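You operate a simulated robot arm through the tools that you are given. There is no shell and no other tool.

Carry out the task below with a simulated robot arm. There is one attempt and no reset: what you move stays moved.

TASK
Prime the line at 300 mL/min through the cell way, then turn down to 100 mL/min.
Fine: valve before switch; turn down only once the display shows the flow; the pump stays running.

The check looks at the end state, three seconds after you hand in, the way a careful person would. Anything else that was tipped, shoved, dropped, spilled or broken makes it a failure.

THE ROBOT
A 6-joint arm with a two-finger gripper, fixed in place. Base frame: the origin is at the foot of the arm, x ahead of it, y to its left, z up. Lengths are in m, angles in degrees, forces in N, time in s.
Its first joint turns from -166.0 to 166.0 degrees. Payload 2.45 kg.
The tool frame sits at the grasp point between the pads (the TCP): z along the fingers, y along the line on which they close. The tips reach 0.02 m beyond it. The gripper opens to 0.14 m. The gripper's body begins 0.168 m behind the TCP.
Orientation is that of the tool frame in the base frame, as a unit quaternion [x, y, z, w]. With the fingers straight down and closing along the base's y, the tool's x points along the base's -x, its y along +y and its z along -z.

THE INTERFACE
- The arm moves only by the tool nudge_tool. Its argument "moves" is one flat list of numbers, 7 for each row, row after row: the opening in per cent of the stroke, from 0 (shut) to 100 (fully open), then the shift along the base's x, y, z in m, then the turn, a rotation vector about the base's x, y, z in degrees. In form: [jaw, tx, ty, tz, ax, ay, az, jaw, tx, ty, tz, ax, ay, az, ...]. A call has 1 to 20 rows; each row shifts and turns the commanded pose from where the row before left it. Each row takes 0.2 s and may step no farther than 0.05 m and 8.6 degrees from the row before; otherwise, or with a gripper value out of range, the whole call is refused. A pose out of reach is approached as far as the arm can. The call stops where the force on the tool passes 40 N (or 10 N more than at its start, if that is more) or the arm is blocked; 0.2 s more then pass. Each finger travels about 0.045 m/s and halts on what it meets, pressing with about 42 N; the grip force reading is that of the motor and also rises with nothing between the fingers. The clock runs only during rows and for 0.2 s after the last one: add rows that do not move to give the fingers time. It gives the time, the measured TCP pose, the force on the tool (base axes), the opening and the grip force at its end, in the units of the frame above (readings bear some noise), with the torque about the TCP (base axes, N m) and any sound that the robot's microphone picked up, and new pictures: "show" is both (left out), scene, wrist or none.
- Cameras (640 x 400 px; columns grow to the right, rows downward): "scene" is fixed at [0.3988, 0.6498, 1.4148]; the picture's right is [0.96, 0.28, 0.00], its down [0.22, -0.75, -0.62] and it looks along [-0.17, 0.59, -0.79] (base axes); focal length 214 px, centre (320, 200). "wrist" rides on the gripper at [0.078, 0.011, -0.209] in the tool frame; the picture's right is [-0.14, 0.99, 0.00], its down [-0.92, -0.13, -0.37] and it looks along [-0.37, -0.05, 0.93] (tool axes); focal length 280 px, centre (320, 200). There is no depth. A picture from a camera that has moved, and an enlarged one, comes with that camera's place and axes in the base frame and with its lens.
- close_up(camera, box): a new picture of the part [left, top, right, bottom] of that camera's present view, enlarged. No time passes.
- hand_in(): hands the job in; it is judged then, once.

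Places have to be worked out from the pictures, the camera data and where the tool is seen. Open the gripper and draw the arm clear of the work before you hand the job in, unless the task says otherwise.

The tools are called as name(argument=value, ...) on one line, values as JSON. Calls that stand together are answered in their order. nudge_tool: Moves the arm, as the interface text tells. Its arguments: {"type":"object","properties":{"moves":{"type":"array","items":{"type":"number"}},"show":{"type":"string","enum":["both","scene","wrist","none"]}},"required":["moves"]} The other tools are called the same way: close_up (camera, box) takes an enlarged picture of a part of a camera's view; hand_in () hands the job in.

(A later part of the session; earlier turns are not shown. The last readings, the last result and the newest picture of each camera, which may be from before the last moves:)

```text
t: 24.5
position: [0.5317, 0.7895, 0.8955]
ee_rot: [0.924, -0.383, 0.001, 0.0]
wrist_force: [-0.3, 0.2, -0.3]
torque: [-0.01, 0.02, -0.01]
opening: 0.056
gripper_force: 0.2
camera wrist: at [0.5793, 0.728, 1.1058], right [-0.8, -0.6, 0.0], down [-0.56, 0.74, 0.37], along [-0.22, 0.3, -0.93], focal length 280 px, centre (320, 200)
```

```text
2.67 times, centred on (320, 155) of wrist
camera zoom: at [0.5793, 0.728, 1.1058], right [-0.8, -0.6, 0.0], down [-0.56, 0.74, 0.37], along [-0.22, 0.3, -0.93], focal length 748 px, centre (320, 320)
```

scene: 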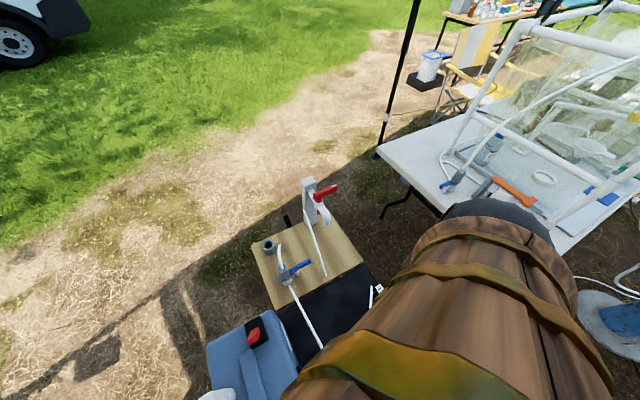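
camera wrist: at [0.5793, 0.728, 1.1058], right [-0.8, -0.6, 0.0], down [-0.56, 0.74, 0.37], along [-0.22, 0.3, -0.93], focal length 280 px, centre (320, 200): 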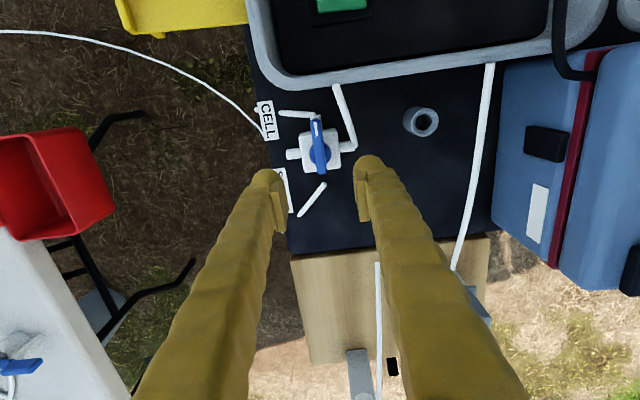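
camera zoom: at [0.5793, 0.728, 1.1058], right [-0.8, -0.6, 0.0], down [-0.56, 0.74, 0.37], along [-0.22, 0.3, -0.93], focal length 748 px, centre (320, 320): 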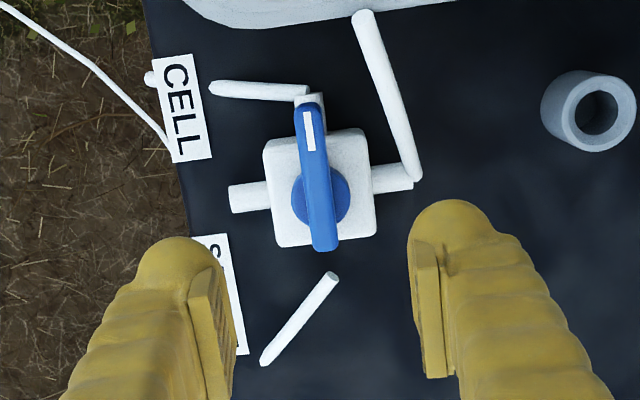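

The valve handle is squarely on the CELL port. Now I rise above the lid height and travel back toward the controller, keeping yaw 135° (which is also the right yaw to straddle the dial's knob at 0).

nudge_tool(moves=[40, 0, 0, 0.045, 0, 0, 0, 40, 0, 0, 0.045, 0, 0, 0, 40, 0, 0, 0.045, 0, 0, 0, 40, 0, 0, 0.045, 0, 0, 0, 40, 0, 0, 0.045, 0, 0, 0, 40, 0, 0, 0.045, 0, 0, 0, 40, 0, 0, 0.045, 0, 0, 0, 40, 0, 0, 0.015, 0, 0, 0, 40, 0.011, -0.0424, 0, 0, 0, 0, 40, 0.011, -0.0424, 0, 0, 0, 0, 40, 0.011, -0.0424, 0, 0, 0, 0, 40, 0.011, -0.0424, 0, 0, 0, 0, 40, 0.011, -0.0424, 0, 0, 0, 0, 40, 0.011, -0.0424, 0, 0, 0, 0, 40, 0.011, -0.0424, 0, 0, 0, 0, 40, 0.011, -0.0424, 0, 0, 0, 0], show="both")

nudge_tool(moves=[40, 0.018, -0.0406, 0, 0, 0, 0, 40, 0.018, -0.0406, 0, 0, 0, 0, 40, 0.018, -0.0406, 0, 0, 0, 0, 40, 0.018, -0.0406, 0, 0, 0, 0, 40, 0.018, -0.0406, 0, 0, 0, 0, 40, 0.018, -0.0406, 0, 0, 0, 0, 40, 0.018, -0.0406, 0, 0, 0, 0, 40, 0.018, -0.0406, 0, 0, 0, 0, 40, 0.018, -0.0406, 0, 0, 0, 0, 40, 0.018, -0.0406, 0, 0, 0, 0, 40, 0, 0, 0, 0, 0, 0], show="both")

```text
t: 27.9
position: [0.6184, 0.451, 1.2238]
ee_rot: [0.924, -0.382, 0.0, -0.001]
wrist_force: [-0.4, -0.1, 0.1]
torque: [0.02, -0.03, -0.03]
opening: 0.0563
gripper_force: 0.1
camera wrist: at [0.6658, 0.3886, 1.4347], right [-0.8, -0.6, 0.0], down [-0.56, 0.74, 0.37], along [-0.22, 0.29, -0.93], focal length 280 px, centre (320, 200)
```

scene: 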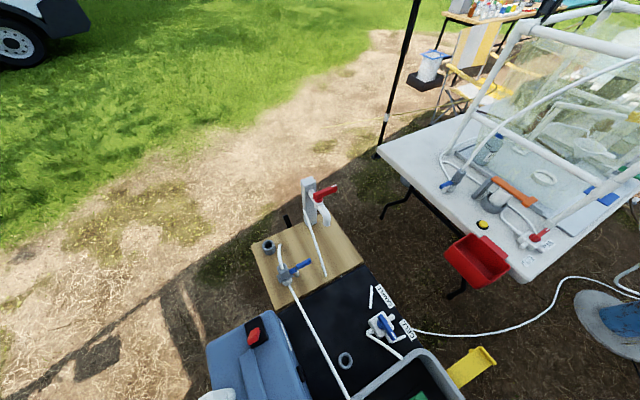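
wrist: 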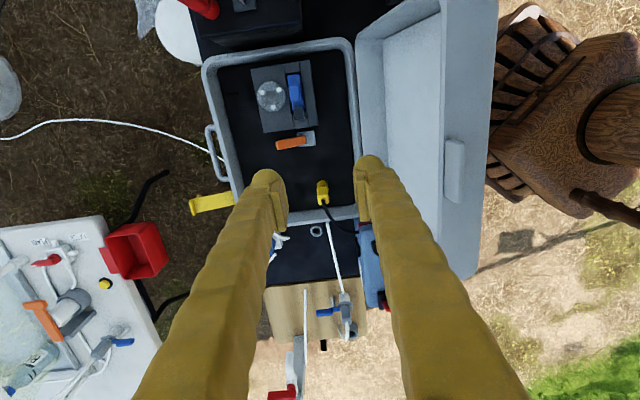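

```text
t: 30.3
position: [0.7977, 0.0452, 1.2254]
ee_rot: [0.924, -0.383, 0.0, 0.0]
wrist_force: [-0.3, 0.0, 0.0]
torque: [0.01, 0.05, 0.03]
opening: 0.056
gripper_force: 0.1
camera wrist: at [0.8457, -0.0171, 1.4353], right [-0.8, -0.6, 0.0], down [-0.56, 0.74, 0.37], along [-0.22, 0.3, -0.93], focal length 280 px, centre (320, 200)
```

scene: 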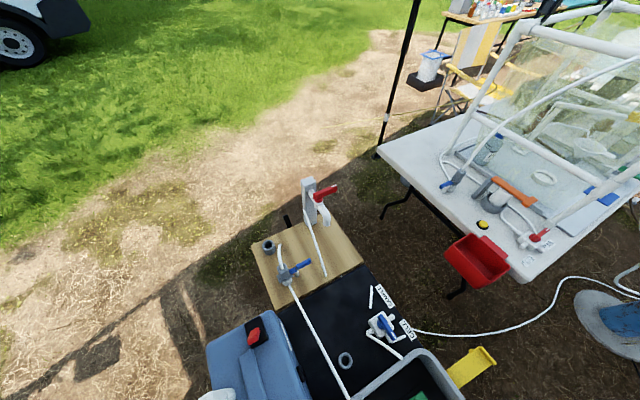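
wrist: 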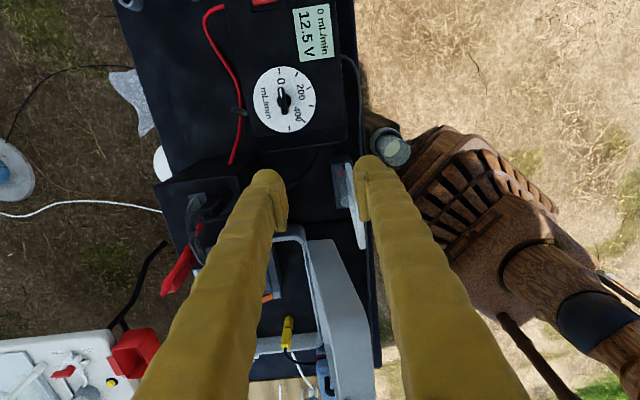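

The controller is in view. I enlarge the panel to see the switch and dial, and check the valve in the scene view.

close_up(camera="wrist", box=[220, 0, 380, 140])

close_up(camera="scene", box=[355, 275, 425, 345])

close_up(camera="scene", box=[380, 340, 460, 400])

```text
2.86 times, centred on (300, 70) of wrist
camera zoom: at [0.8457, -0.0171, 1.4353], right [-0.8, -0.6, 0.0], down [-0.56, 0.74, 0.37], along [-0.22, 0.3, -0.93], focal length 801 px, centre (377, 571)
```

zoom: 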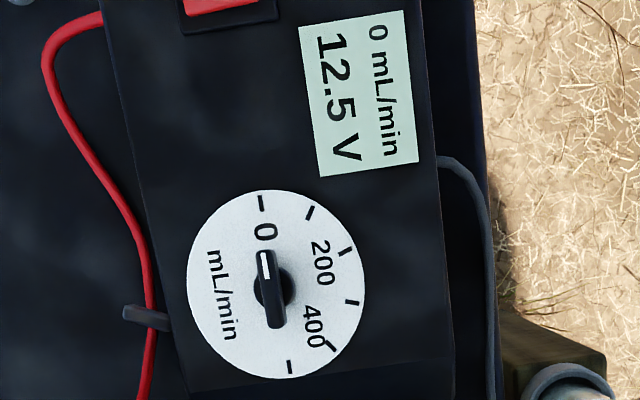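

```text
5.71 times, centred on (390, 310) of scene
camera zoom: at [0.3988, 0.6498, 1.4148], right [0.96, 0.28, 0.0], down [0.22, -0.75, -0.62], along [-0.17, 0.59, -0.79], focal length 1226 px, centre (-80, -429)
```

zoom: 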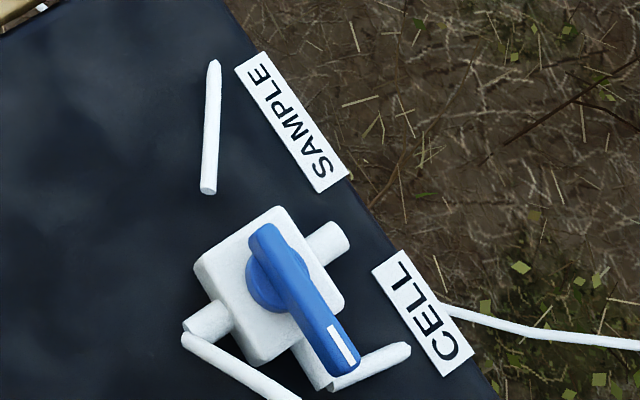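

```text
6.67 times, centred on (420, 370) of scene
camera zoom: at [0.3988, 0.6498, 1.4148], right [0.96, 0.28, 0.0], down [0.22, -0.75, -0.62], along [-0.17, 0.59, -0.79], focal length 1430 px, centre (-347, -933)
```

zoom: 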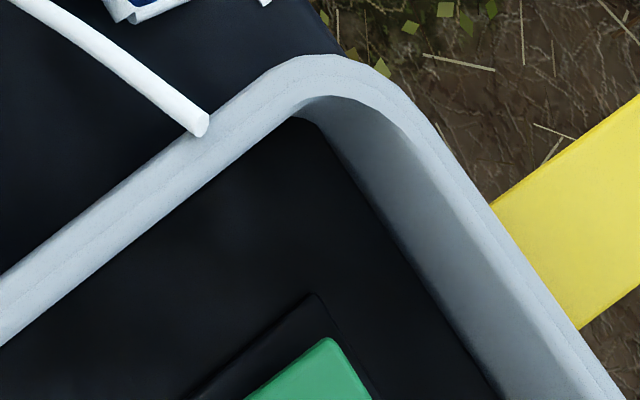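

The valve mark clearly points to CELL in the scene view too. I move outward a bit so the wrist camera sees the red switch fully.

nudge_tool(moves=[40, 0.04, 0, 0, 0, 0, 0, 40, 0.04, 0, -0.02, 0, 0, 0, 40, 0.02, 0, -0.03, 0, 0, 0, 40, 0, 0, 0, 0, 0, 0], show="wrist")

close_up(camera="wrist", box=[270, 0, 340, 60])

close_up(camera="wrist", box=[240, 0, 400, 130])

```text
t: 31.3
position: [0.9002, 0.0448, 1.175]
ee_rot: [0.924, -0.383, 0.001, 0.0]
wrist_force: [0.2, 0.0, 0.0]
torque: [0.0, -0.05, 0.04]
opening: 0.056
gripper_force: 0.0
camera wrist: at [0.9468, -0.0182, 1.3849], right [-0.8, -0.6, 0.0], down [-0.56, 0.74, 0.37], along [-0.22, 0.3, -0.93], focal length 280 px, centre (320, 200)
```

wrist: 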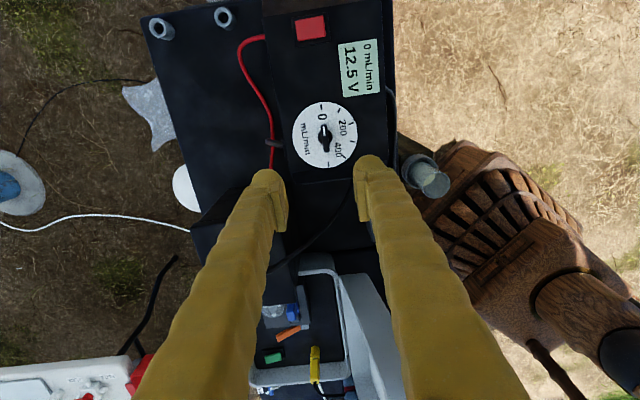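

```text
6.67 times, centred on (305, 30) of wrist
camera zoom: at [0.9468, -0.0182, 1.3849], right [-0.8, -0.6, 0.0], down [-0.56, 0.74, 0.37], along [-0.22, 0.3, -0.93], focal length 1869 px, centre (420, 1333)
```

zoom: 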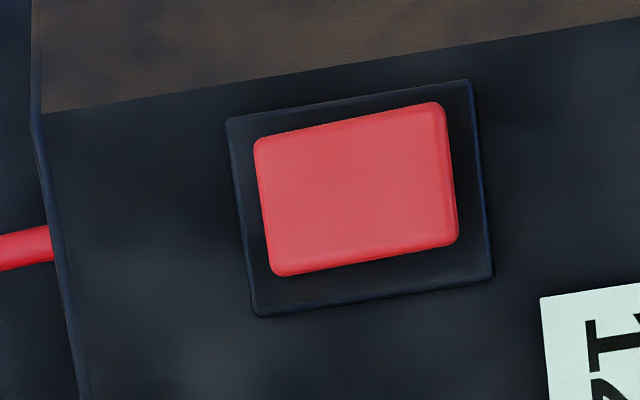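

```text
3.08 times, centred on (320, 65) of wrist
camera zoom: at [0.9468, -0.0182, 1.3849], right [-0.8, -0.6, 0.0], down [-0.56, 0.74, 0.37], along [-0.22, 0.3, -0.93], focal length 863 px, centre (320, 615)
```

zoom: 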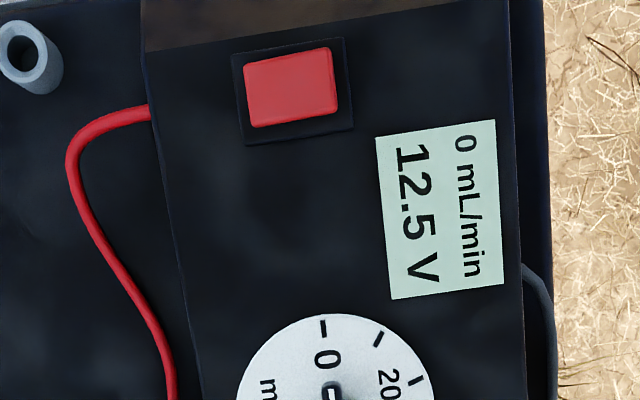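

The red block's corners triangulate to a tilted rocker: the end toward (−x,−y) at about z 0.865, the other end flush at ~0.853. I zoom at the green one in the case and the other items to compare before deciding which is the pump's switch.

close_up(camera="wrist", box=[245, 290, 345, 400])

close_up(camera="scene", box=[230, 310, 290, 360])

close_up(camera="scene", box=[440, 170, 560, 290])

```text
3.64 times, centred on (295, 345) of wrist
camera zoom: at [0.9468, -0.0182, 1.3849], right [-0.8, -0.6, 0.0], down [-0.56, 0.74, 0.37], along [-0.22, 0.3, -0.93], focal length 1020 px, centre (411, -327)
```

zoom: 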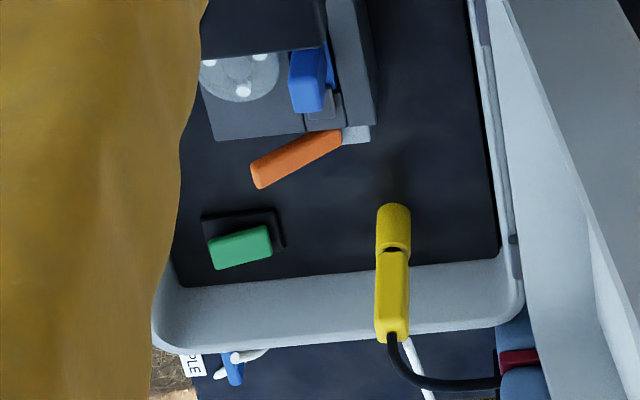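

```text
8.00 times, centred on (260, 335) of scene
camera zoom: at [0.3988, 0.6498, 1.4148], right [0.96, 0.28, 0.0], down [0.22, -0.75, -0.62], along [-0.17, 0.59, -0.79], focal length 1716 px, centre (800, -880)
```

zoom: 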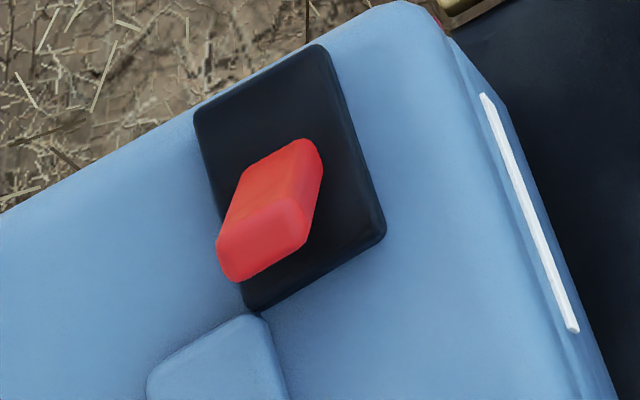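

```text
3.33 times, centred on (500, 230) of scene
camera zoom: at [0.3988, 0.6498, 1.4148], right [0.96, 0.28, 0.0], down [0.22, -0.75, -0.62], along [-0.17, 0.59, -0.79], focal length 715 px, centre (-280, 100)
```

zoom: 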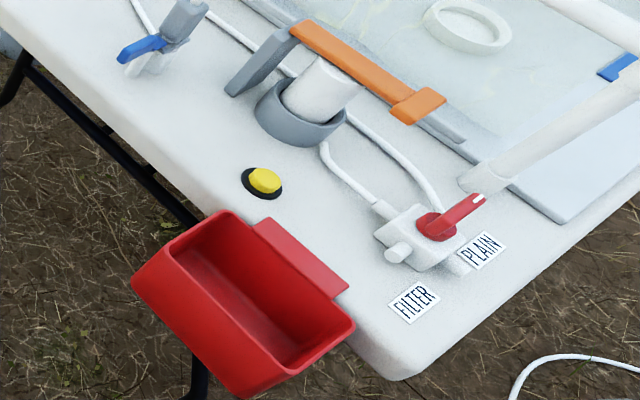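

The other table holds a similar labelled three-way valve (FILTER / PLAIN); I zoom in on it as a hint for how the handle relates to its ports.

close_up(camera="scene", box=[505, 210, 565, 275])

close_up(camera="scene", box=[285, 165, 345, 235])

close_up(camera="scene", box=[255, 225, 325, 295])

```text
6.15 times, centred on (535, 242) of scene
camera zoom: at [0.3988, 0.6498, 1.4148], right [0.96, 0.28, 0.0], down [0.22, -0.75, -0.62], along [-0.17, 0.59, -0.79], focal length 1320 px, centre (-1003, -62)
```

zoom: 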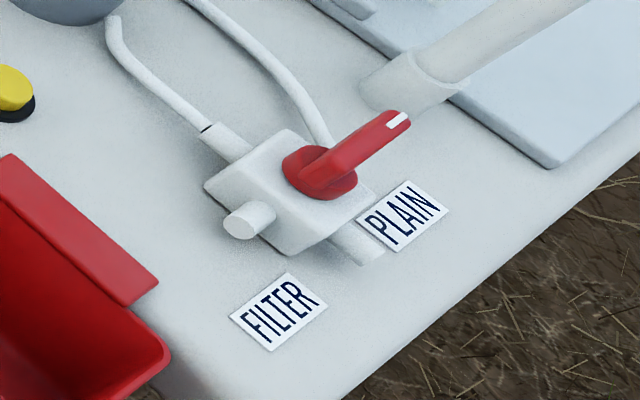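

```text
5.71 times, centred on (315, 200) of scene
camera zoom: at [0.3988, 0.6498, 1.4148], right [0.96, 0.28, 0.0], down [0.22, -0.75, -0.62], along [-0.17, 0.59, -0.79], focal length 1226 px, centre (349, 200)
```

zoom: 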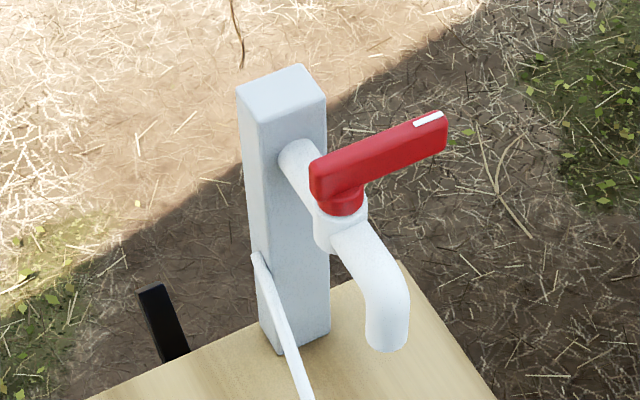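

```text
5.71 times, centred on (290, 260) of scene
camera zoom: at [0.3988, 0.6498, 1.4148], right [0.96, 0.28, 0.0], down [0.22, -0.75, -0.62], along [-0.17, 0.59, -0.79], focal length 1226 px, centre (491, -143)
```

zoom: 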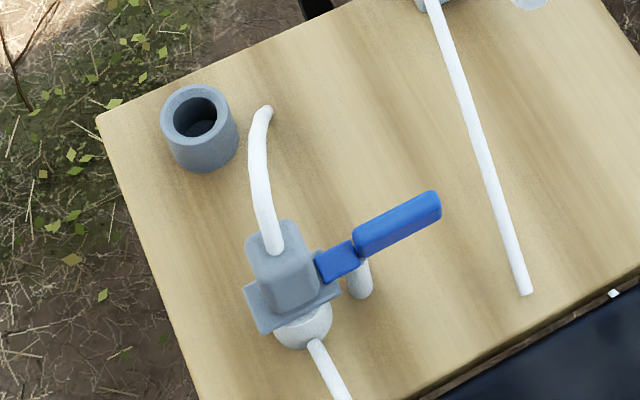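

I judge the controller's red rocker to be the pump switch (it shares the panel with dial and display). I close the jaws, tilt the tool ~12° outward for reach, and move above the rocker's raised end near (1.00, −0.092).

nudge_tool(moves=[20, 0.02, -0.035, 0, 0, 0, 0, 0, 0.02, -0.035, 0, 0, 0, 0, 0, 0.02, -0.035, -0.02, 0, -4, 0, 0, 0.02, -0.032, -0.02, 0, -4, 0, 0, 0.012, 0, -0.045, 0, -4, 0, 0, 0, 0, -0.045, 0, 0, 0, 0, 0, 0, -0.045, 0, 0, 0, 0, 0, 0, 0, 0, 0, 0], show="wrist")

```text
t: 33.1
position: [0.9913, -0.0919, 0.9995]
ee_rot: [0.919, -0.38, 0.097, -0.041]
wrist_force: [-0.2, 0.9, -0.2]
torque: [0.01, -0.03, 0.0]
opening: 0.0001
gripper_force: 29.3
camera wrist: at [0.9935, -0.1547, 1.2149], right [-0.78, -0.6, -0.17], down [-0.63, 0.74, 0.24], along [-0.02, 0.3, -0.96], focal length 280 px, centre (320, 200)
```

wrist: 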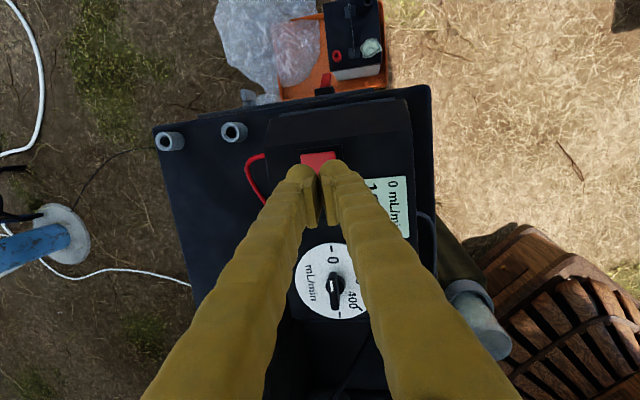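

The arm reached the tilted pose fine. I zoom to check the closed tips against the rocker.

close_up(camera="wrist", box=[260, 120, 400, 240])

```text
3.33 times, centred on (330, 180) of wrist
camera zoom: at [0.9935, -0.1547, 1.2149], right [-0.78, -0.6, -0.17], down [-0.63, 0.74, 0.24], along [-0.02, 0.3, -0.96], focal length 935 px, centre (287, 267)
```

zoom: 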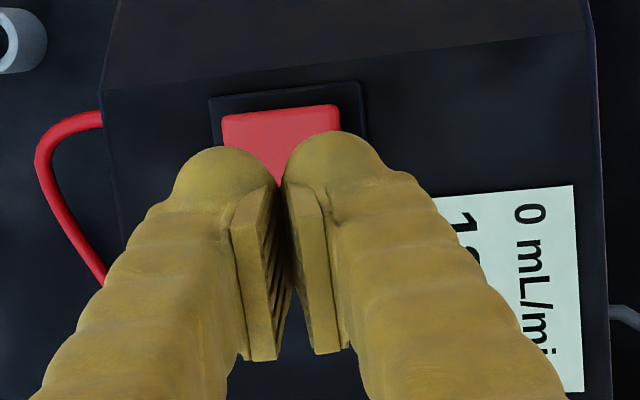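

Rocker location agrees within ~2 mm. I shift slightly so the tips sit over its raised (right/near-display) end and descend to just above it.

nudge_tool(moves=[0, 0.0045, -0.003, -0.03, 0, 0, 0, 0, 0, 0, -0.03, 0, 0, 0, 0, 0, 0, -0.03, 0, 0, 0, 0, 0, 0, 0, 0, 0, 0], show="wrist")

close_up(camera="wrist", box=[230, 90, 420, 240])

```text
t: 34.1
position: [0.9964, -0.0943, 0.911]
ee_rot: [0.919, -0.38, 0.097, -0.041]
wrist_force: [-0.3, -0.4, 0.2]
torque: [0.01, 0.0, -0.03]
opening: 0.0001
gripper_force: 29.0
camera wrist: at [0.9989, -0.1577, 1.126], right [-0.78, -0.6, -0.17], down [-0.63, 0.74, 0.24], along [-0.02, 0.3, -0.96], focal length 280 px, centre (320, 200)
```

wrist: 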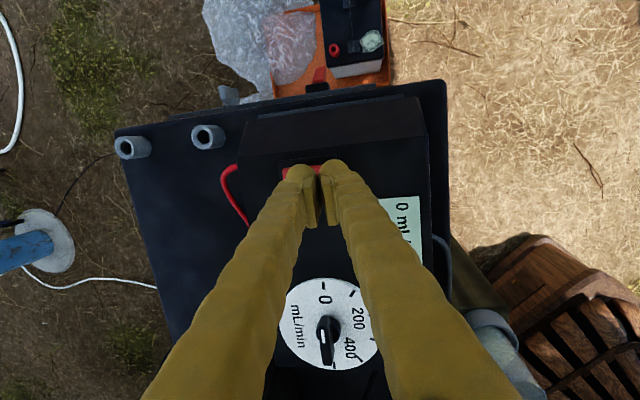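

```text
2.67 times, centred on (325, 165) of wrist
camera zoom: at [0.9989, -0.1577, 1.126], right [-0.78, -0.6, -0.17], down [-0.63, 0.74, 0.24], along [-0.02, 0.3, -0.96], focal length 748 px, centre (307, 293)
```

zoom: 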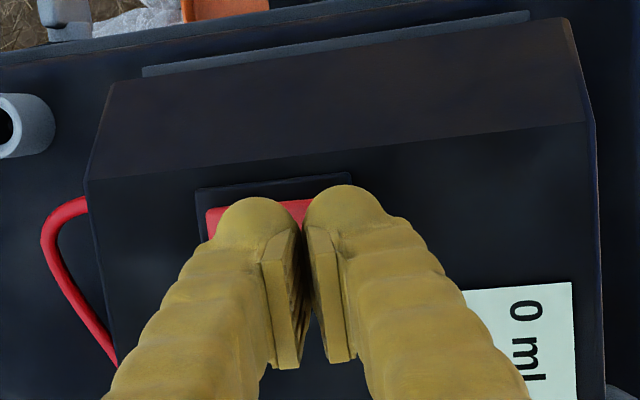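

Tips are ~25 mm above the raised end. I descend slowly until contact.

nudge_tool(moves=[0, 0, 0, -0.012, 0, 0, 0, 0, 0, 0, -0.005, 0, 0, 0, 0, 0, 0, -0.003, 0, 0, 0, 0, 0, 0, 0, 0, 0, 0], show="none")

```text
t: 35.1
position: [0.9947, -0.0946, 0.8906]
ee_rot: [0.919, -0.38, 0.097, -0.04]
wrist_force: [-0.4, 0.3, -0.2]
torque: [0.0, 0.01, 0.03]
opening: 0.0002
gripper_force: 29.7
```

nudge_tool(moves=[0, 0.001, 0, -0.003, 0, 0, 0, 0, 0, 0, -0.003, 0, 0, 0, 0, 0, 0, 0, 0, 0, 0], show="none")

```text
t: 35.9
position: [0.9976, -0.0938, 0.8836]
ee_rot: [0.919, -0.38, 0.097, -0.042]
wrist_force: [-0.6, 0.1, -0.5]
torque: [-0.03, 0.02, 0.0]
opening: 0.0
gripper_force: 29.5
```

nudge_tool(moves=[0, 0, 0, -0.003, 0, 0, 0, 0, 0, 0, -0.002, 0, 0, 0, 0, 0, 0, 0, 0, 0, 0], show="wrist")

close_up(camera="wrist", box=[230, 90, 420, 240])

```text
t: 36.7
position: [0.9971, -0.0936, 0.8796]
ee_rot: [0.919, -0.38, 0.098, -0.041]
wrist_force: [1.2, 0.6, -0.1]
torque: [-0.01, -0.01, 0.02]
opening: 0.0
gripper_force: 29.6
camera wrist: at [1.0, -0.1572, 1.0949], right [-0.78, -0.6, -0.17], down [-0.63, 0.74, 0.24], along [-0.02, 0.3, -0.96], focal length 280 px, centre (320, 200)
```

wrist: 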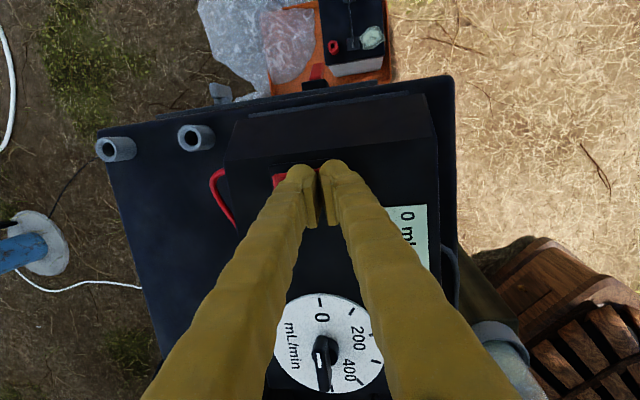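

```text
2.67 times, centred on (325, 165) of wrist
camera zoom: at [1.0, -0.1572, 1.0949], right [-0.78, -0.6, -0.17], down [-0.63, 0.74, 0.24], along [-0.02, 0.3, -0.96], focal length 748 px, centre (307, 293)
```

zoom: 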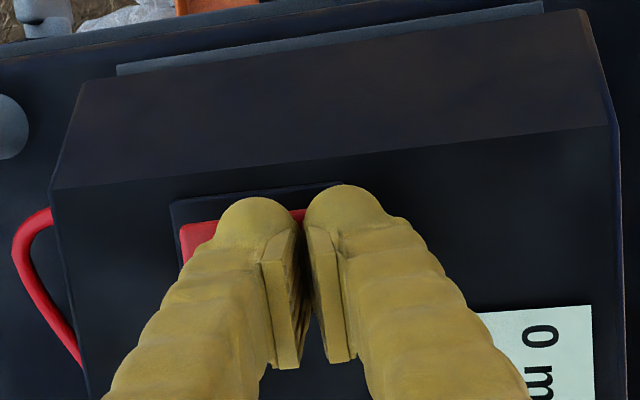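

Still no contact; the rocker is under the tips' near end. I continue down in 2 mm steps.

nudge_tool(moves=[0, 0, 0, -0.002, 0, 0, 0, 0, 0, 0, -0.002, 0, 0, 0, 0, 0, 0, 0, 0, 0, 0], show="none")

```text
t: 37.5
position: [0.9974, -0.0936, 0.8775]
ee_rot: [0.919, -0.38, 0.099, -0.04]
wrist_force: [-9.7, 0.5, 30.8]
torque: [0.49, 0.1, 0.15]
opening: 0.0
gripper_force: 29.6
```

Contact at ~31 N, no click yet. I look before pressing harder.

close_up(camera="wrist", box=[230, 90, 420, 240])

close_up(camera="wrist", box=[260, 140, 360, 200])

```text
2.67 times, centred on (325, 165) of wrist
camera zoom: at [0.9998, -0.1573, 1.0928], right [-0.78, -0.6, -0.17], down [-0.63, 0.74, 0.24], along [-0.02, 0.3, -0.96], focal length 748 px, centre (307, 293)
```

zoom: 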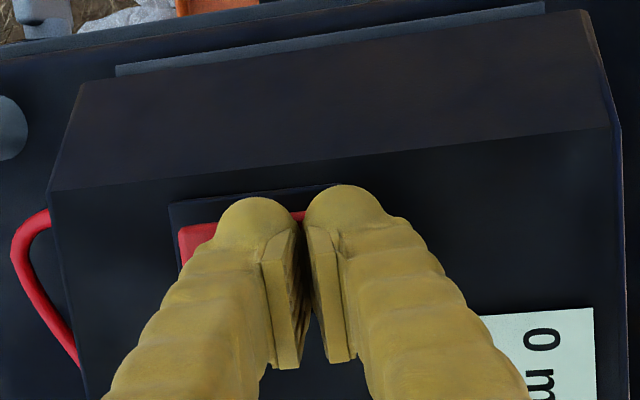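

```text
6.40 times, centred on (310, 170) of wrist
camera zoom: at [0.9998, -0.1573, 1.0928], right [-0.78, -0.6, -0.17], down [-0.63, 0.74, 0.24], along [-0.02, 0.3, -0.96], focal length 1794 px, centre (384, 392)
```

zoom: 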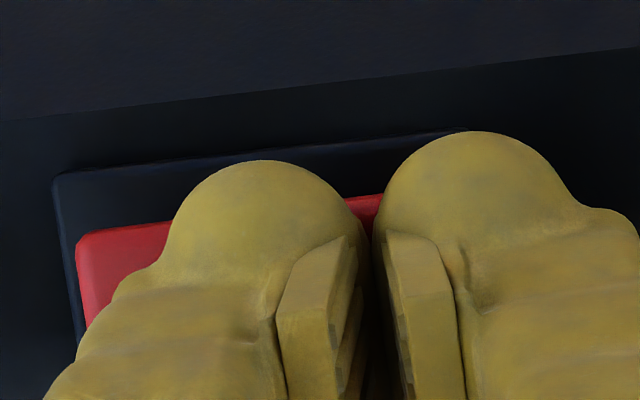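

Probably the tips are just meeting the rocker's raised end. I press 2 mm further while watching force and sound.

nudge_tool(moves=[0, 0, 0, -0.001, 0, 0, 0, 0, 0, 0, 0, 0, 0, 0], show="none")

```text
t: 37.9
position: [0.9987, -0.0942, 0.8768]
ee_rot: [0.919, -0.38, 0.099, -0.042]
wrist_force: [-2.8, -1.1, 9.2]
torque: [0.15, 0.04, 0.09]
opening: 0.0
gripper_force: 29.6
stopped in row 2: the force on the tool passed its limit at 45 N (the readings are from after the stop); the commanded pose is now the measured one
```

The press reached 45 N without a click. I lift and look at the rocker's state.

nudge_tool(moves=[0, 0, 0, 0.03, 0, 0, 0, 0, -0.02, 0.03, 0.03, 0, 0, 0, 0, -0.02, 0.03, 0.03, 0, 0, 0, 0, -0.01, 0.03, 0.03, 0, 0, 0, 0, 0, 0, 0, 0, 0, 0], show="wrist")

close_up(camera="wrist", box=[270, 60, 370, 160])

```text
t: 39.1
position: [0.948, -0.0047, 0.9972]
ee_rot: [0.919, -0.38, 0.098, -0.04]
wrist_force: [0.1, -0.2, 0.6]
torque: [0.0, 0.01, -0.03]
opening: 0.0
gripper_force: 29.4
camera wrist: at [0.9496, -0.0676, 1.2117], right [-0.78, -0.6, -0.17], down [-0.63, 0.74, 0.24], along [-0.02, 0.29, -0.96], focal length 280 px, centre (320, 200)
```

wrist: 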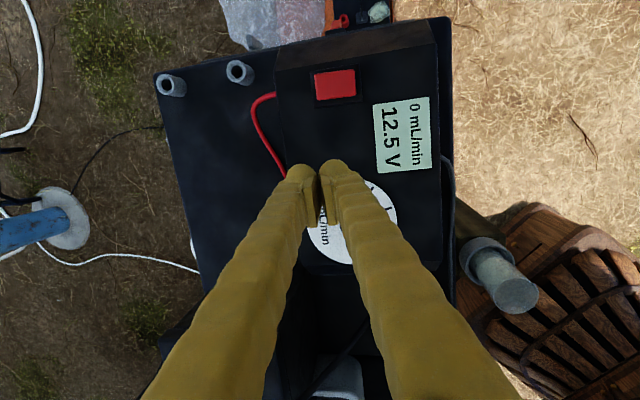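

```text
4.00 times, centred on (320, 110) of wrist
camera zoom: at [0.9496, -0.0676, 1.2117], right [-0.78, -0.6, -0.17], down [-0.63, 0.74, 0.24], along [-0.02, 0.29, -0.96], focal length 1122 px, centre (320, 560)
```

zoom: 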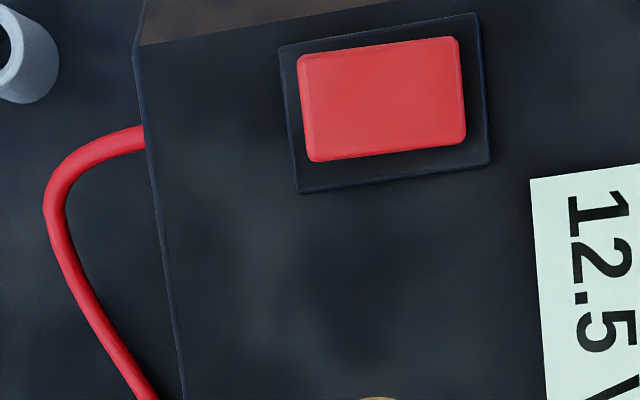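

Compared with before, the rocker's left end is now the raised one, so it has flipped (display still 0 as the dial is at 0). Next the dial: I undo the tilt, open the jaws to 56 mm and move above the knob axis near (0.890, 0.044).

nudge_tool(moves=[40, -0.029, 0.0245, 0.01, 0, 4, 0, 40, -0.029, 0.0245, 0.01, 0, 4, 0, 40, 0, 0, 0, 0, 4, 0, 40, 0, 0, 0, 0, 0, 0, 40, 0, 0, 0, 0, 0, 0], show="wrist")

close_up(camera="wrist", box=[260, 60, 420, 190])

```text
t: 40.3
position: [0.8894, 0.043, 1.0167]
ee_rot: [0.924, -0.383, 0.002, -0.002]
wrist_force: [0.4, 0.5, 0.4]
torque: [0.01, 0.02, 0.0]
opening: 0.0558
gripper_force: 0.0
camera wrist: at [0.937, -0.0188, 1.2272], right [-0.8, -0.6, 0.0], down [-0.56, 0.74, 0.37], along [-0.22, 0.29, -0.93], focal length 280 px, centre (320, 200)
```

wrist: 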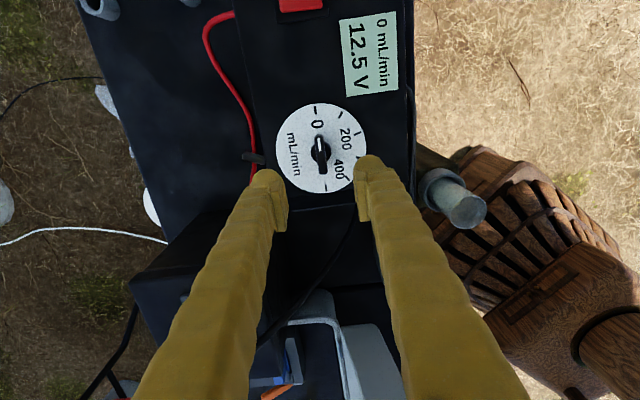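

```text
3.08 times, centred on (340, 125) of wrist
camera zoom: at [0.937, -0.0188, 1.2272], right [-0.8, -0.6, 0.0], down [-0.56, 0.74, 0.37], along [-0.22, 0.29, -0.93], focal length 863 px, centre (258, 431)
```

zoom: 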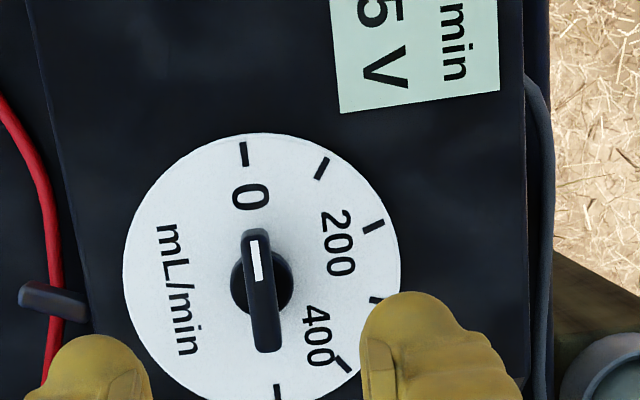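

The tool axis passes through the knob's centre within a millimetre and the pads align with its bar. I descend to TCP z≈0.885.

nudge_tool(moves=[40, 0, 0, -0.045, 0, 0, 0, 40, 0, 0, -0.045, 0, 0, 0, 40, 0, 0, -0.03, 0, 0, 0, 40, 0, 0, -0.011, 0, 0, 0, 40, 0, 0, 0, 0, 0, 0], show="wrist")

close_up(camera="wrist", box=[250, 110, 410, 240])

```text
t: 41.5
position: [0.8904, 0.0433, 0.8853]
ee_rot: [0.924, -0.382, 0.001, -0.001]
wrist_force: [0.4, 0.6, -0.2]
torque: [0.0, 0.03, -0.04]
opening: 0.056
gripper_force: 0.0
camera wrist: at [0.9371, -0.0187, 1.0957], right [-0.8, -0.6, 0.0], down [-0.56, 0.74, 0.37], along [-0.22, 0.3, -0.93], focal length 280 px, centre (320, 200)
```

wrist: 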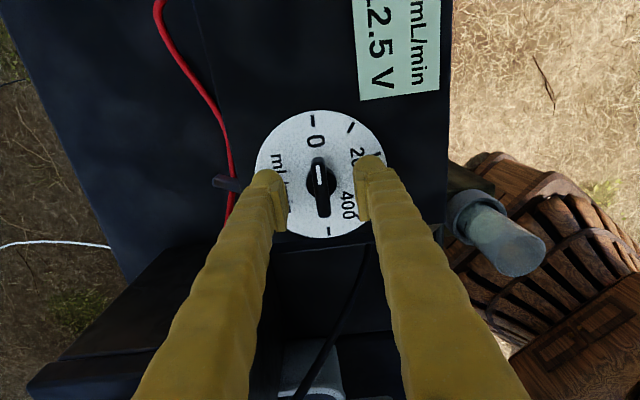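

```text
3.08 times, centred on (330, 175) of wrist
camera zoom: at [0.9371, -0.0187, 1.0957], right [-0.8, -0.6, 0.0], down [-0.56, 0.74, 0.37], along [-0.22, 0.3, -0.93], focal length 863 px, centre (289, 277)
```

zoom: 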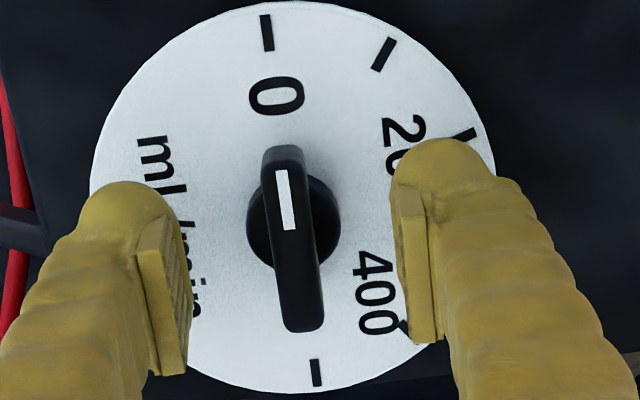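

Well centred. I close the jaws on the knob.

nudge_tool(moves=[0, 0, 0, 0, 0, 0, 0, 0, 0, 0, 0, 0, 0, 0, 0, 0, 0, 0, 0, 0, 0, 0, 0, 0, 0, 0, 0, 0], show="wrist")

close_up(camera="wrist", box=[250, 110, 410, 240])

```text
t: 42.5
position: [0.8912, 0.0437, 0.8854]
ee_rot: [0.924, -0.383, 0.0, 0.0]
wrist_force: [-14.8, -13.5, 1.3]
torque: [-0.17, 0.04, -0.02]
opening: 0.0115
gripper_force: 33.6
camera wrist: at [0.9367, -0.0193, 1.0956], right [-0.8, -0.6, 0.0], down [-0.56, 0.74, 0.37], along [-0.22, 0.29, -0.93], focal length 280 px, centre (320, 200)
```

wrist: 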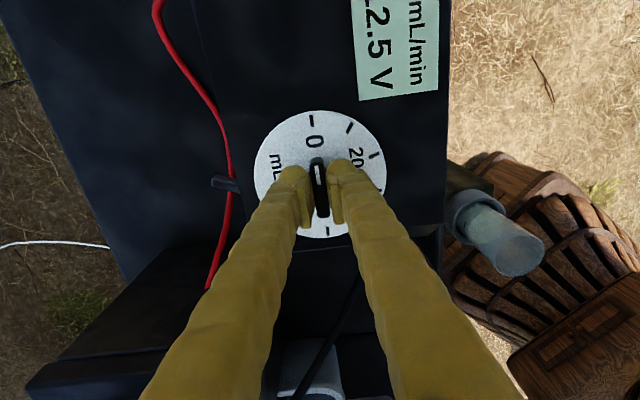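

```text
3.08 times, centred on (330, 175) of wrist
camera zoom: at [0.9367, -0.0193, 1.0956], right [-0.8, -0.6, 0.0], down [-0.56, 0.74, 0.37], along [-0.22, 0.29, -0.93], focal length 863 px, centre (289, 277)
```

zoom: 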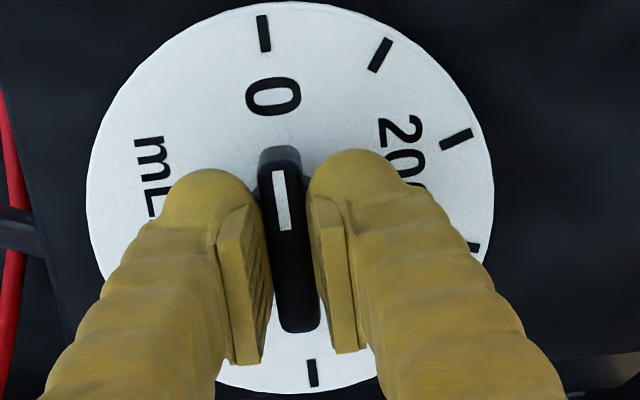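

Gripped (11.5 mm). There is ~20 N side force toward (−x,−y), so I shift the command that way to relieve it before turning.

nudge_tool(moves=[0, -0.001, -0.0009, 0, 0, 0, 0, 0, 0, 0, 0, 0, 0, 0], show="none")

```text
t: 43.1
position: [0.8902, 0.0437, 0.8857]
ee_rot: [0.924, -0.383, 0.002, -0.002]
wrist_force: [2.1, -9.9, -10.1]
torque: [-0.1, -0.04, 0.04]
opening: 0.0111
gripper_force: 37.7
```

nudge_tool(moves=[0, 0, -0.0006, 0.0004, 0, 0, -4, 0, 0, 0, 0, 0, 0, -4, 0, 0, 0, 0, 0, 0, -4, 0, 0, 0, 0, 0, 0, 0], show="wrist")

close_up(camera="wrist", box=[250, 0, 460, 240])

```text
t: 44.1
position: [0.8899, 0.0436, 0.8842]
ee_rot: [0.879, -0.477, 0.001, -0.001]
wrist_force: [16.9, 3.7, -24.7]
torque: [0.05, -0.14, -0.01]
opening: 0.0111
gripper_force: 38.7
camera wrist: at [0.922, -0.0279, 1.0959], right [-0.91, -0.42, 0.0], down [-0.4, 0.84, 0.37], along [-0.15, 0.33, -0.93], focal length 280 px, centre (320, 200)
```

wrist: 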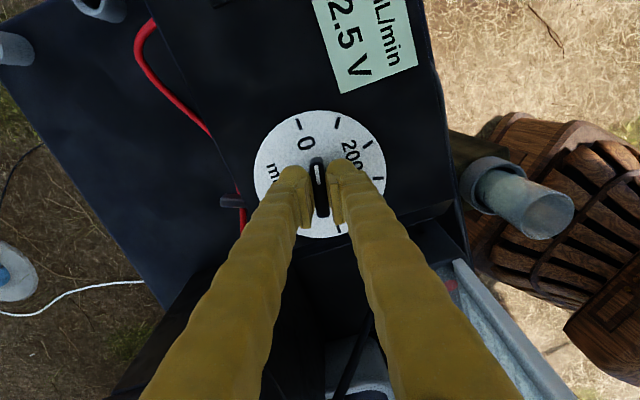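

```text
1.67 times, centred on (355, 120) of wrist
camera zoom: at [0.922, -0.0279, 1.0959], right [-0.91, -0.42, 0.0], down [-0.4, 0.84, 0.37], along [-0.15, 0.33, -0.93], focal length 467 px, centre (262, 333)
```

zoom: 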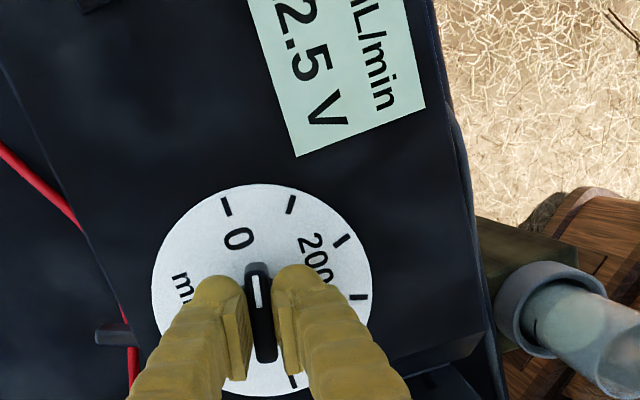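

The knob turns with the tool. I relieve the built-up force (pull down ~25 N, +x 17 N) with a small shift.

nudge_tool(moves=[0, 0.001, 0.0002, -0.0015, 0, 0, 0, 0, 0, 0, 0, 0, 0, 0], show="none")

```text
t: 44.7
position: [0.8903, 0.0433, 0.885]
ee_rot: [0.879, -0.477, 0.001, 0.0]
wrist_force: [-11.4, 3.0, 10.7]
torque: [0.18, 0.21, -0.01]
opening: 0.0108
gripper_force: 37.6
```

nudge_tool(moves=[0, -0.0004, 0, 0.0004, 0, 0, -4, 0, 0, 0, 0, 0, 0, -4, 0, 0, 0, 0, 0, 0, -4, 0, 0, 0, 0, 0, 0, 0], show="none")

```text
t: 45.7
position: [0.89, 0.0435, 0.8871]
ee_rot: [0.824, -0.567, 0.002, -0.001]
wrist_force: [-10.3, 11.2, 18.7]
torque: [0.14, 0.11, -0.02]
opening: 0.0112
gripper_force: 38.1
```

nudge_tool(moves=[0, -0.0004, 0.0004, 0.0007, 0, 0, -4, 0, 0, 0, 0, 0, 0, -4, 0, 0, 0, 0, 0, 0, -4, 0, 0, 0, 0, 0, 0, 0], show="wrist")

close_up(camera="wrist", box=[180, 0, 460, 240])

```text
t: 46.7
position: [0.8902, 0.0422, 0.8869]
ee_rot: [0.76, -0.649, 0.001, -0.001]
wrist_force: [6.6, -0.8, 2.1]
torque: [-0.09, -0.09, 0.01]
opening: 0.0109
gripper_force: 38.1
camera wrist: at [0.89, -0.0349, 1.0958], right [-1.0, -0.02, 0.0], down [-0.02, 0.93, 0.37], along [0.0, 0.37, -0.93], focal length 280 px, centre (320, 200)
```

wrist: 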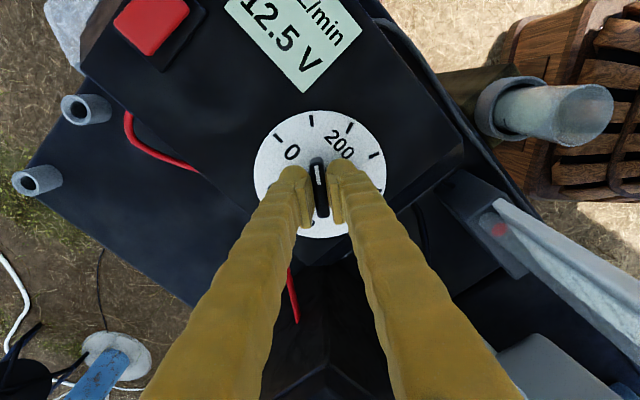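

```text
1.67 times, centred on (320, 120) of wrist
camera zoom: at [0.89, -0.0349, 1.0958], right [-1.0, -0.02, 0.0], down [-0.02, 0.93, 0.37], along [0.0, 0.37, -0.93], focal length 467 px, centre (320, 333)
```

zoom: 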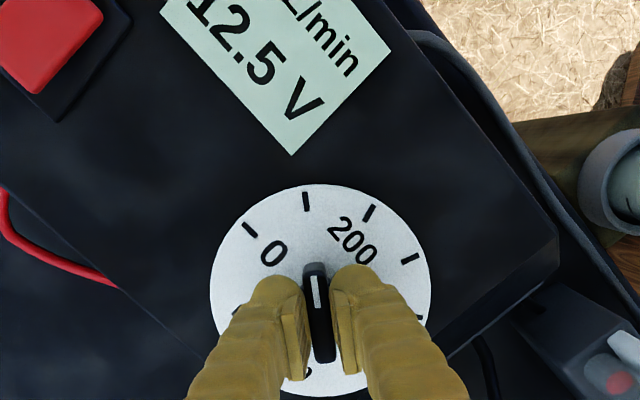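

The knob is at ~100 and forces are small. I continue turning toward 300.

nudge_tool(moves=[0, 0.0002, 0, 0, 0, 0, -4, 0, 0, 0, 0, 0, 0, -4, 0, 0, 0, 0, 0, 0, -4, 0, 0, 0, 0, 0, 0, -4, 0, 0, 0, 0, 0, 0, 0], show="none")

```text
t: 47.9
position: [0.8905, 0.0441, 0.8857]
ee_rot: [-0.662, 0.749, -0.002, 0.001]
wrist_force: [5.4, -4.7, -4.2]
torque: [-0.05, -0.08, 0.05]
opening: 0.0109
gripper_force: 38.4
```

nudge_tool(moves=[0, 0.0002, -0.0001, 0, 0, 0, -4, 0, 0, 0, 0, 0, 0, -4, 0, 0, 0, 0, 0, 0, -4, 0, 0, 0, 0, 0, 0, -4, 0, 0, 0, 0, 0, 0, 0], show="wrist")

close_up(camera="wrist", box=[150, 0, 430, 240])

```text
t: 49.1
position: [0.8889, 0.0432, 0.8861]
ee_rot: [-0.552, 0.834, -0.002, 0.001]
wrist_force: [6.9, -5.3, -13.5]
torque: [-0.02, -0.1, 0.05]
opening: 0.0112
gripper_force: 37.3
camera wrist: at [0.8483, -0.0232, 1.0959], right [-0.86, 0.51, 0.0], down [0.48, 0.8, 0.37], along [0.19, 0.31, -0.93], focal length 280 px, centre (320, 200)
```

wrist: 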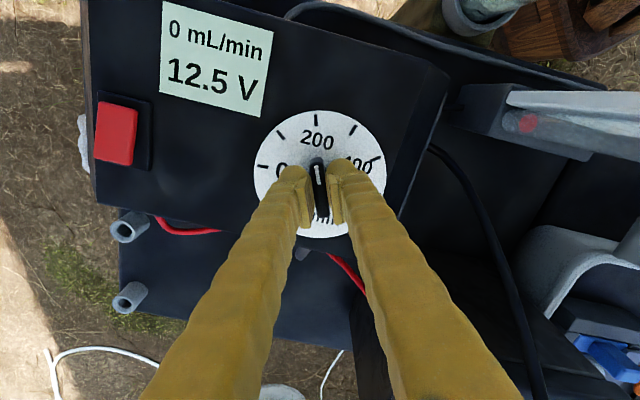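

```text
1.67 times, centred on (290, 120) of wrist
camera zoom: at [0.8483, -0.0232, 1.0959], right [-0.86, 0.51, 0.0], down [0.48, 0.8, 0.37], along [0.19, 0.31, -0.93], focal length 467 px, centre (370, 333)
```

zoom: 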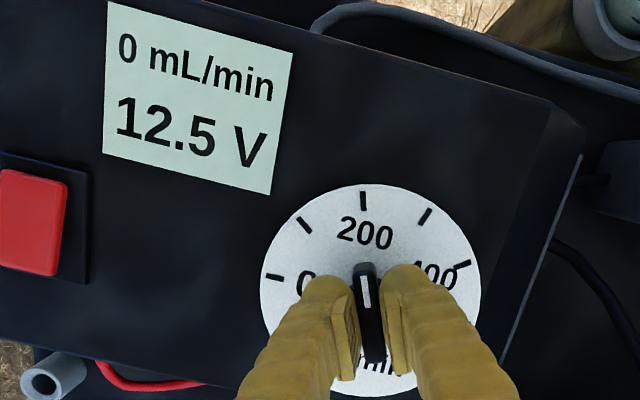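

The display still shows 0 mL/min with the knob near 200, so the pump isn't running yet. I inspect the rocker from this angle.

close_up(camera="wrist", box=[80, 80, 170, 180])

close_up(camera="wrist", box=[440, 60, 640, 400])

```text
4.00 times, centred on (125, 130) of wrist
camera zoom: at [0.8483, -0.0232, 1.0959], right [-0.86, 0.51, 0.0], down [0.48, 0.8, 0.37], along [0.19, 0.31, -0.93], focal length 1122 px, centre (1100, 480)
```

zoom: 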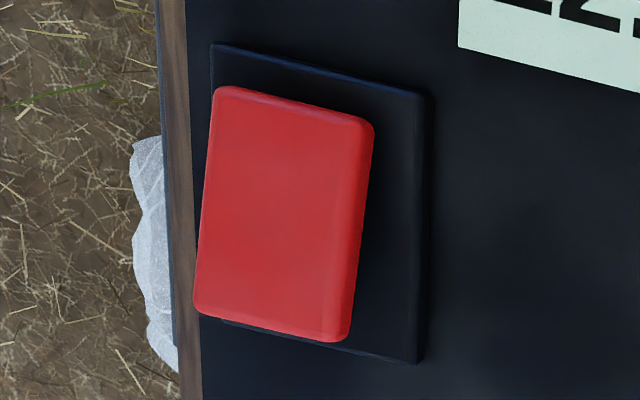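

```text
1.18 times, centred on (540, 230) of wrist
camera zoom: at [0.8483, -0.0232, 1.0959], right [-0.86, 0.51, 0.0], down [0.48, 0.8, 0.37], along [0.19, 0.31, -0.93], focal length 330 px, centre (61, 165)
```

zoom: 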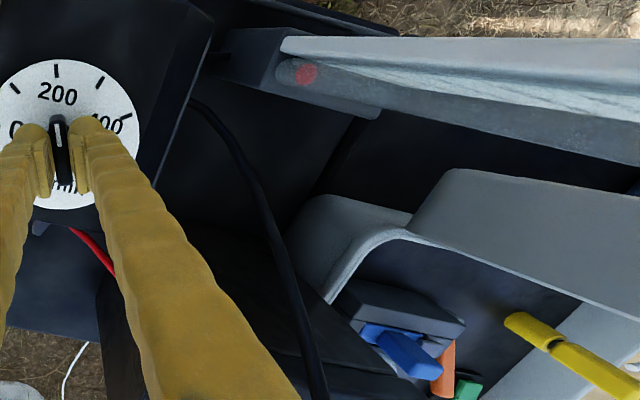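

Triangulating the rocker again: the (−,−) end is now ~0.853 and the (+,+) end ~0.859, so it moved, though perhaps not fully. I finish turning the knob to 300 first, then see what the display does.

nudge_tool(moves=[0, 0.0002, -0.0002, -0.0004, 0, 0, -4, 0, 0, 0, 0, 0, 0, -4, 0, 0, 0, 0, 0, 0, -4, 0, 0, 0, 0, 0, 0, -4, 0, 0, 0, 0, 0, 0, -4, 0, 0, 0, 0, 0, 0, 0], show="none")

```text
t: 50.5
position: [0.8903, 0.0434, 0.8866]
ee_rot: [-0.399, 0.917, -0.002, 0.0]
wrist_force: [-11.4, 6.1, 5.1]
torque: [0.03, 0.2, 0.02]
opening: 0.0111
gripper_force: 38.0
```

nudge_tool(moves=[0, -0.0004, 0.0002, 0, 0, 0, -4, 0, 0, 0, 0, 0, 0, -4, 0, 0, 0, 0, 0, 0, -4, 0, 0, 0, 0, 0, 0, -4, 0, 0, 0, 0, 0, 0, -4, 0, 0, 0, 0, 0, 0, 0], show="wrist")

close_up(camera="wrist", box=[100, 80, 420, 280])

```text
t: 51.9
position: [0.8905, 0.0427, 0.8864]
ee_rot: [-0.234, 0.972, -0.002, -0.001]
wrist_force: [-0.6, 10.8, 1.2]
torque: [0.13, 0.0, 0.01]
opening: 0.0112
gripper_force: 38.2
camera wrist: at [0.8146, 0.0189, 1.0958], right [-0.33, 0.95, 0.0], down [0.88, 0.31, 0.37], along [0.35, 0.12, -0.93], focal length 280 px, centre (320, 200)
```

wrist: 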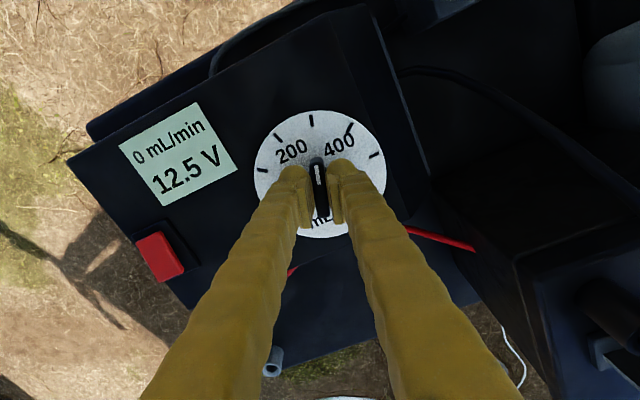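

```text
2.00 times, centred on (260, 180) of wrist
camera zoom: at [0.8146, 0.0189, 1.0958], right [-0.33, 0.95, 0.0], down [0.88, 0.31, 0.37], along [0.35, 0.12, -0.93], focal length 561 px, centre (440, 240)
```

zoom: 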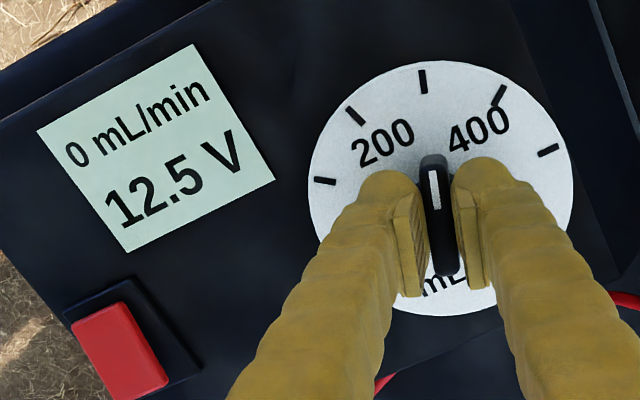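

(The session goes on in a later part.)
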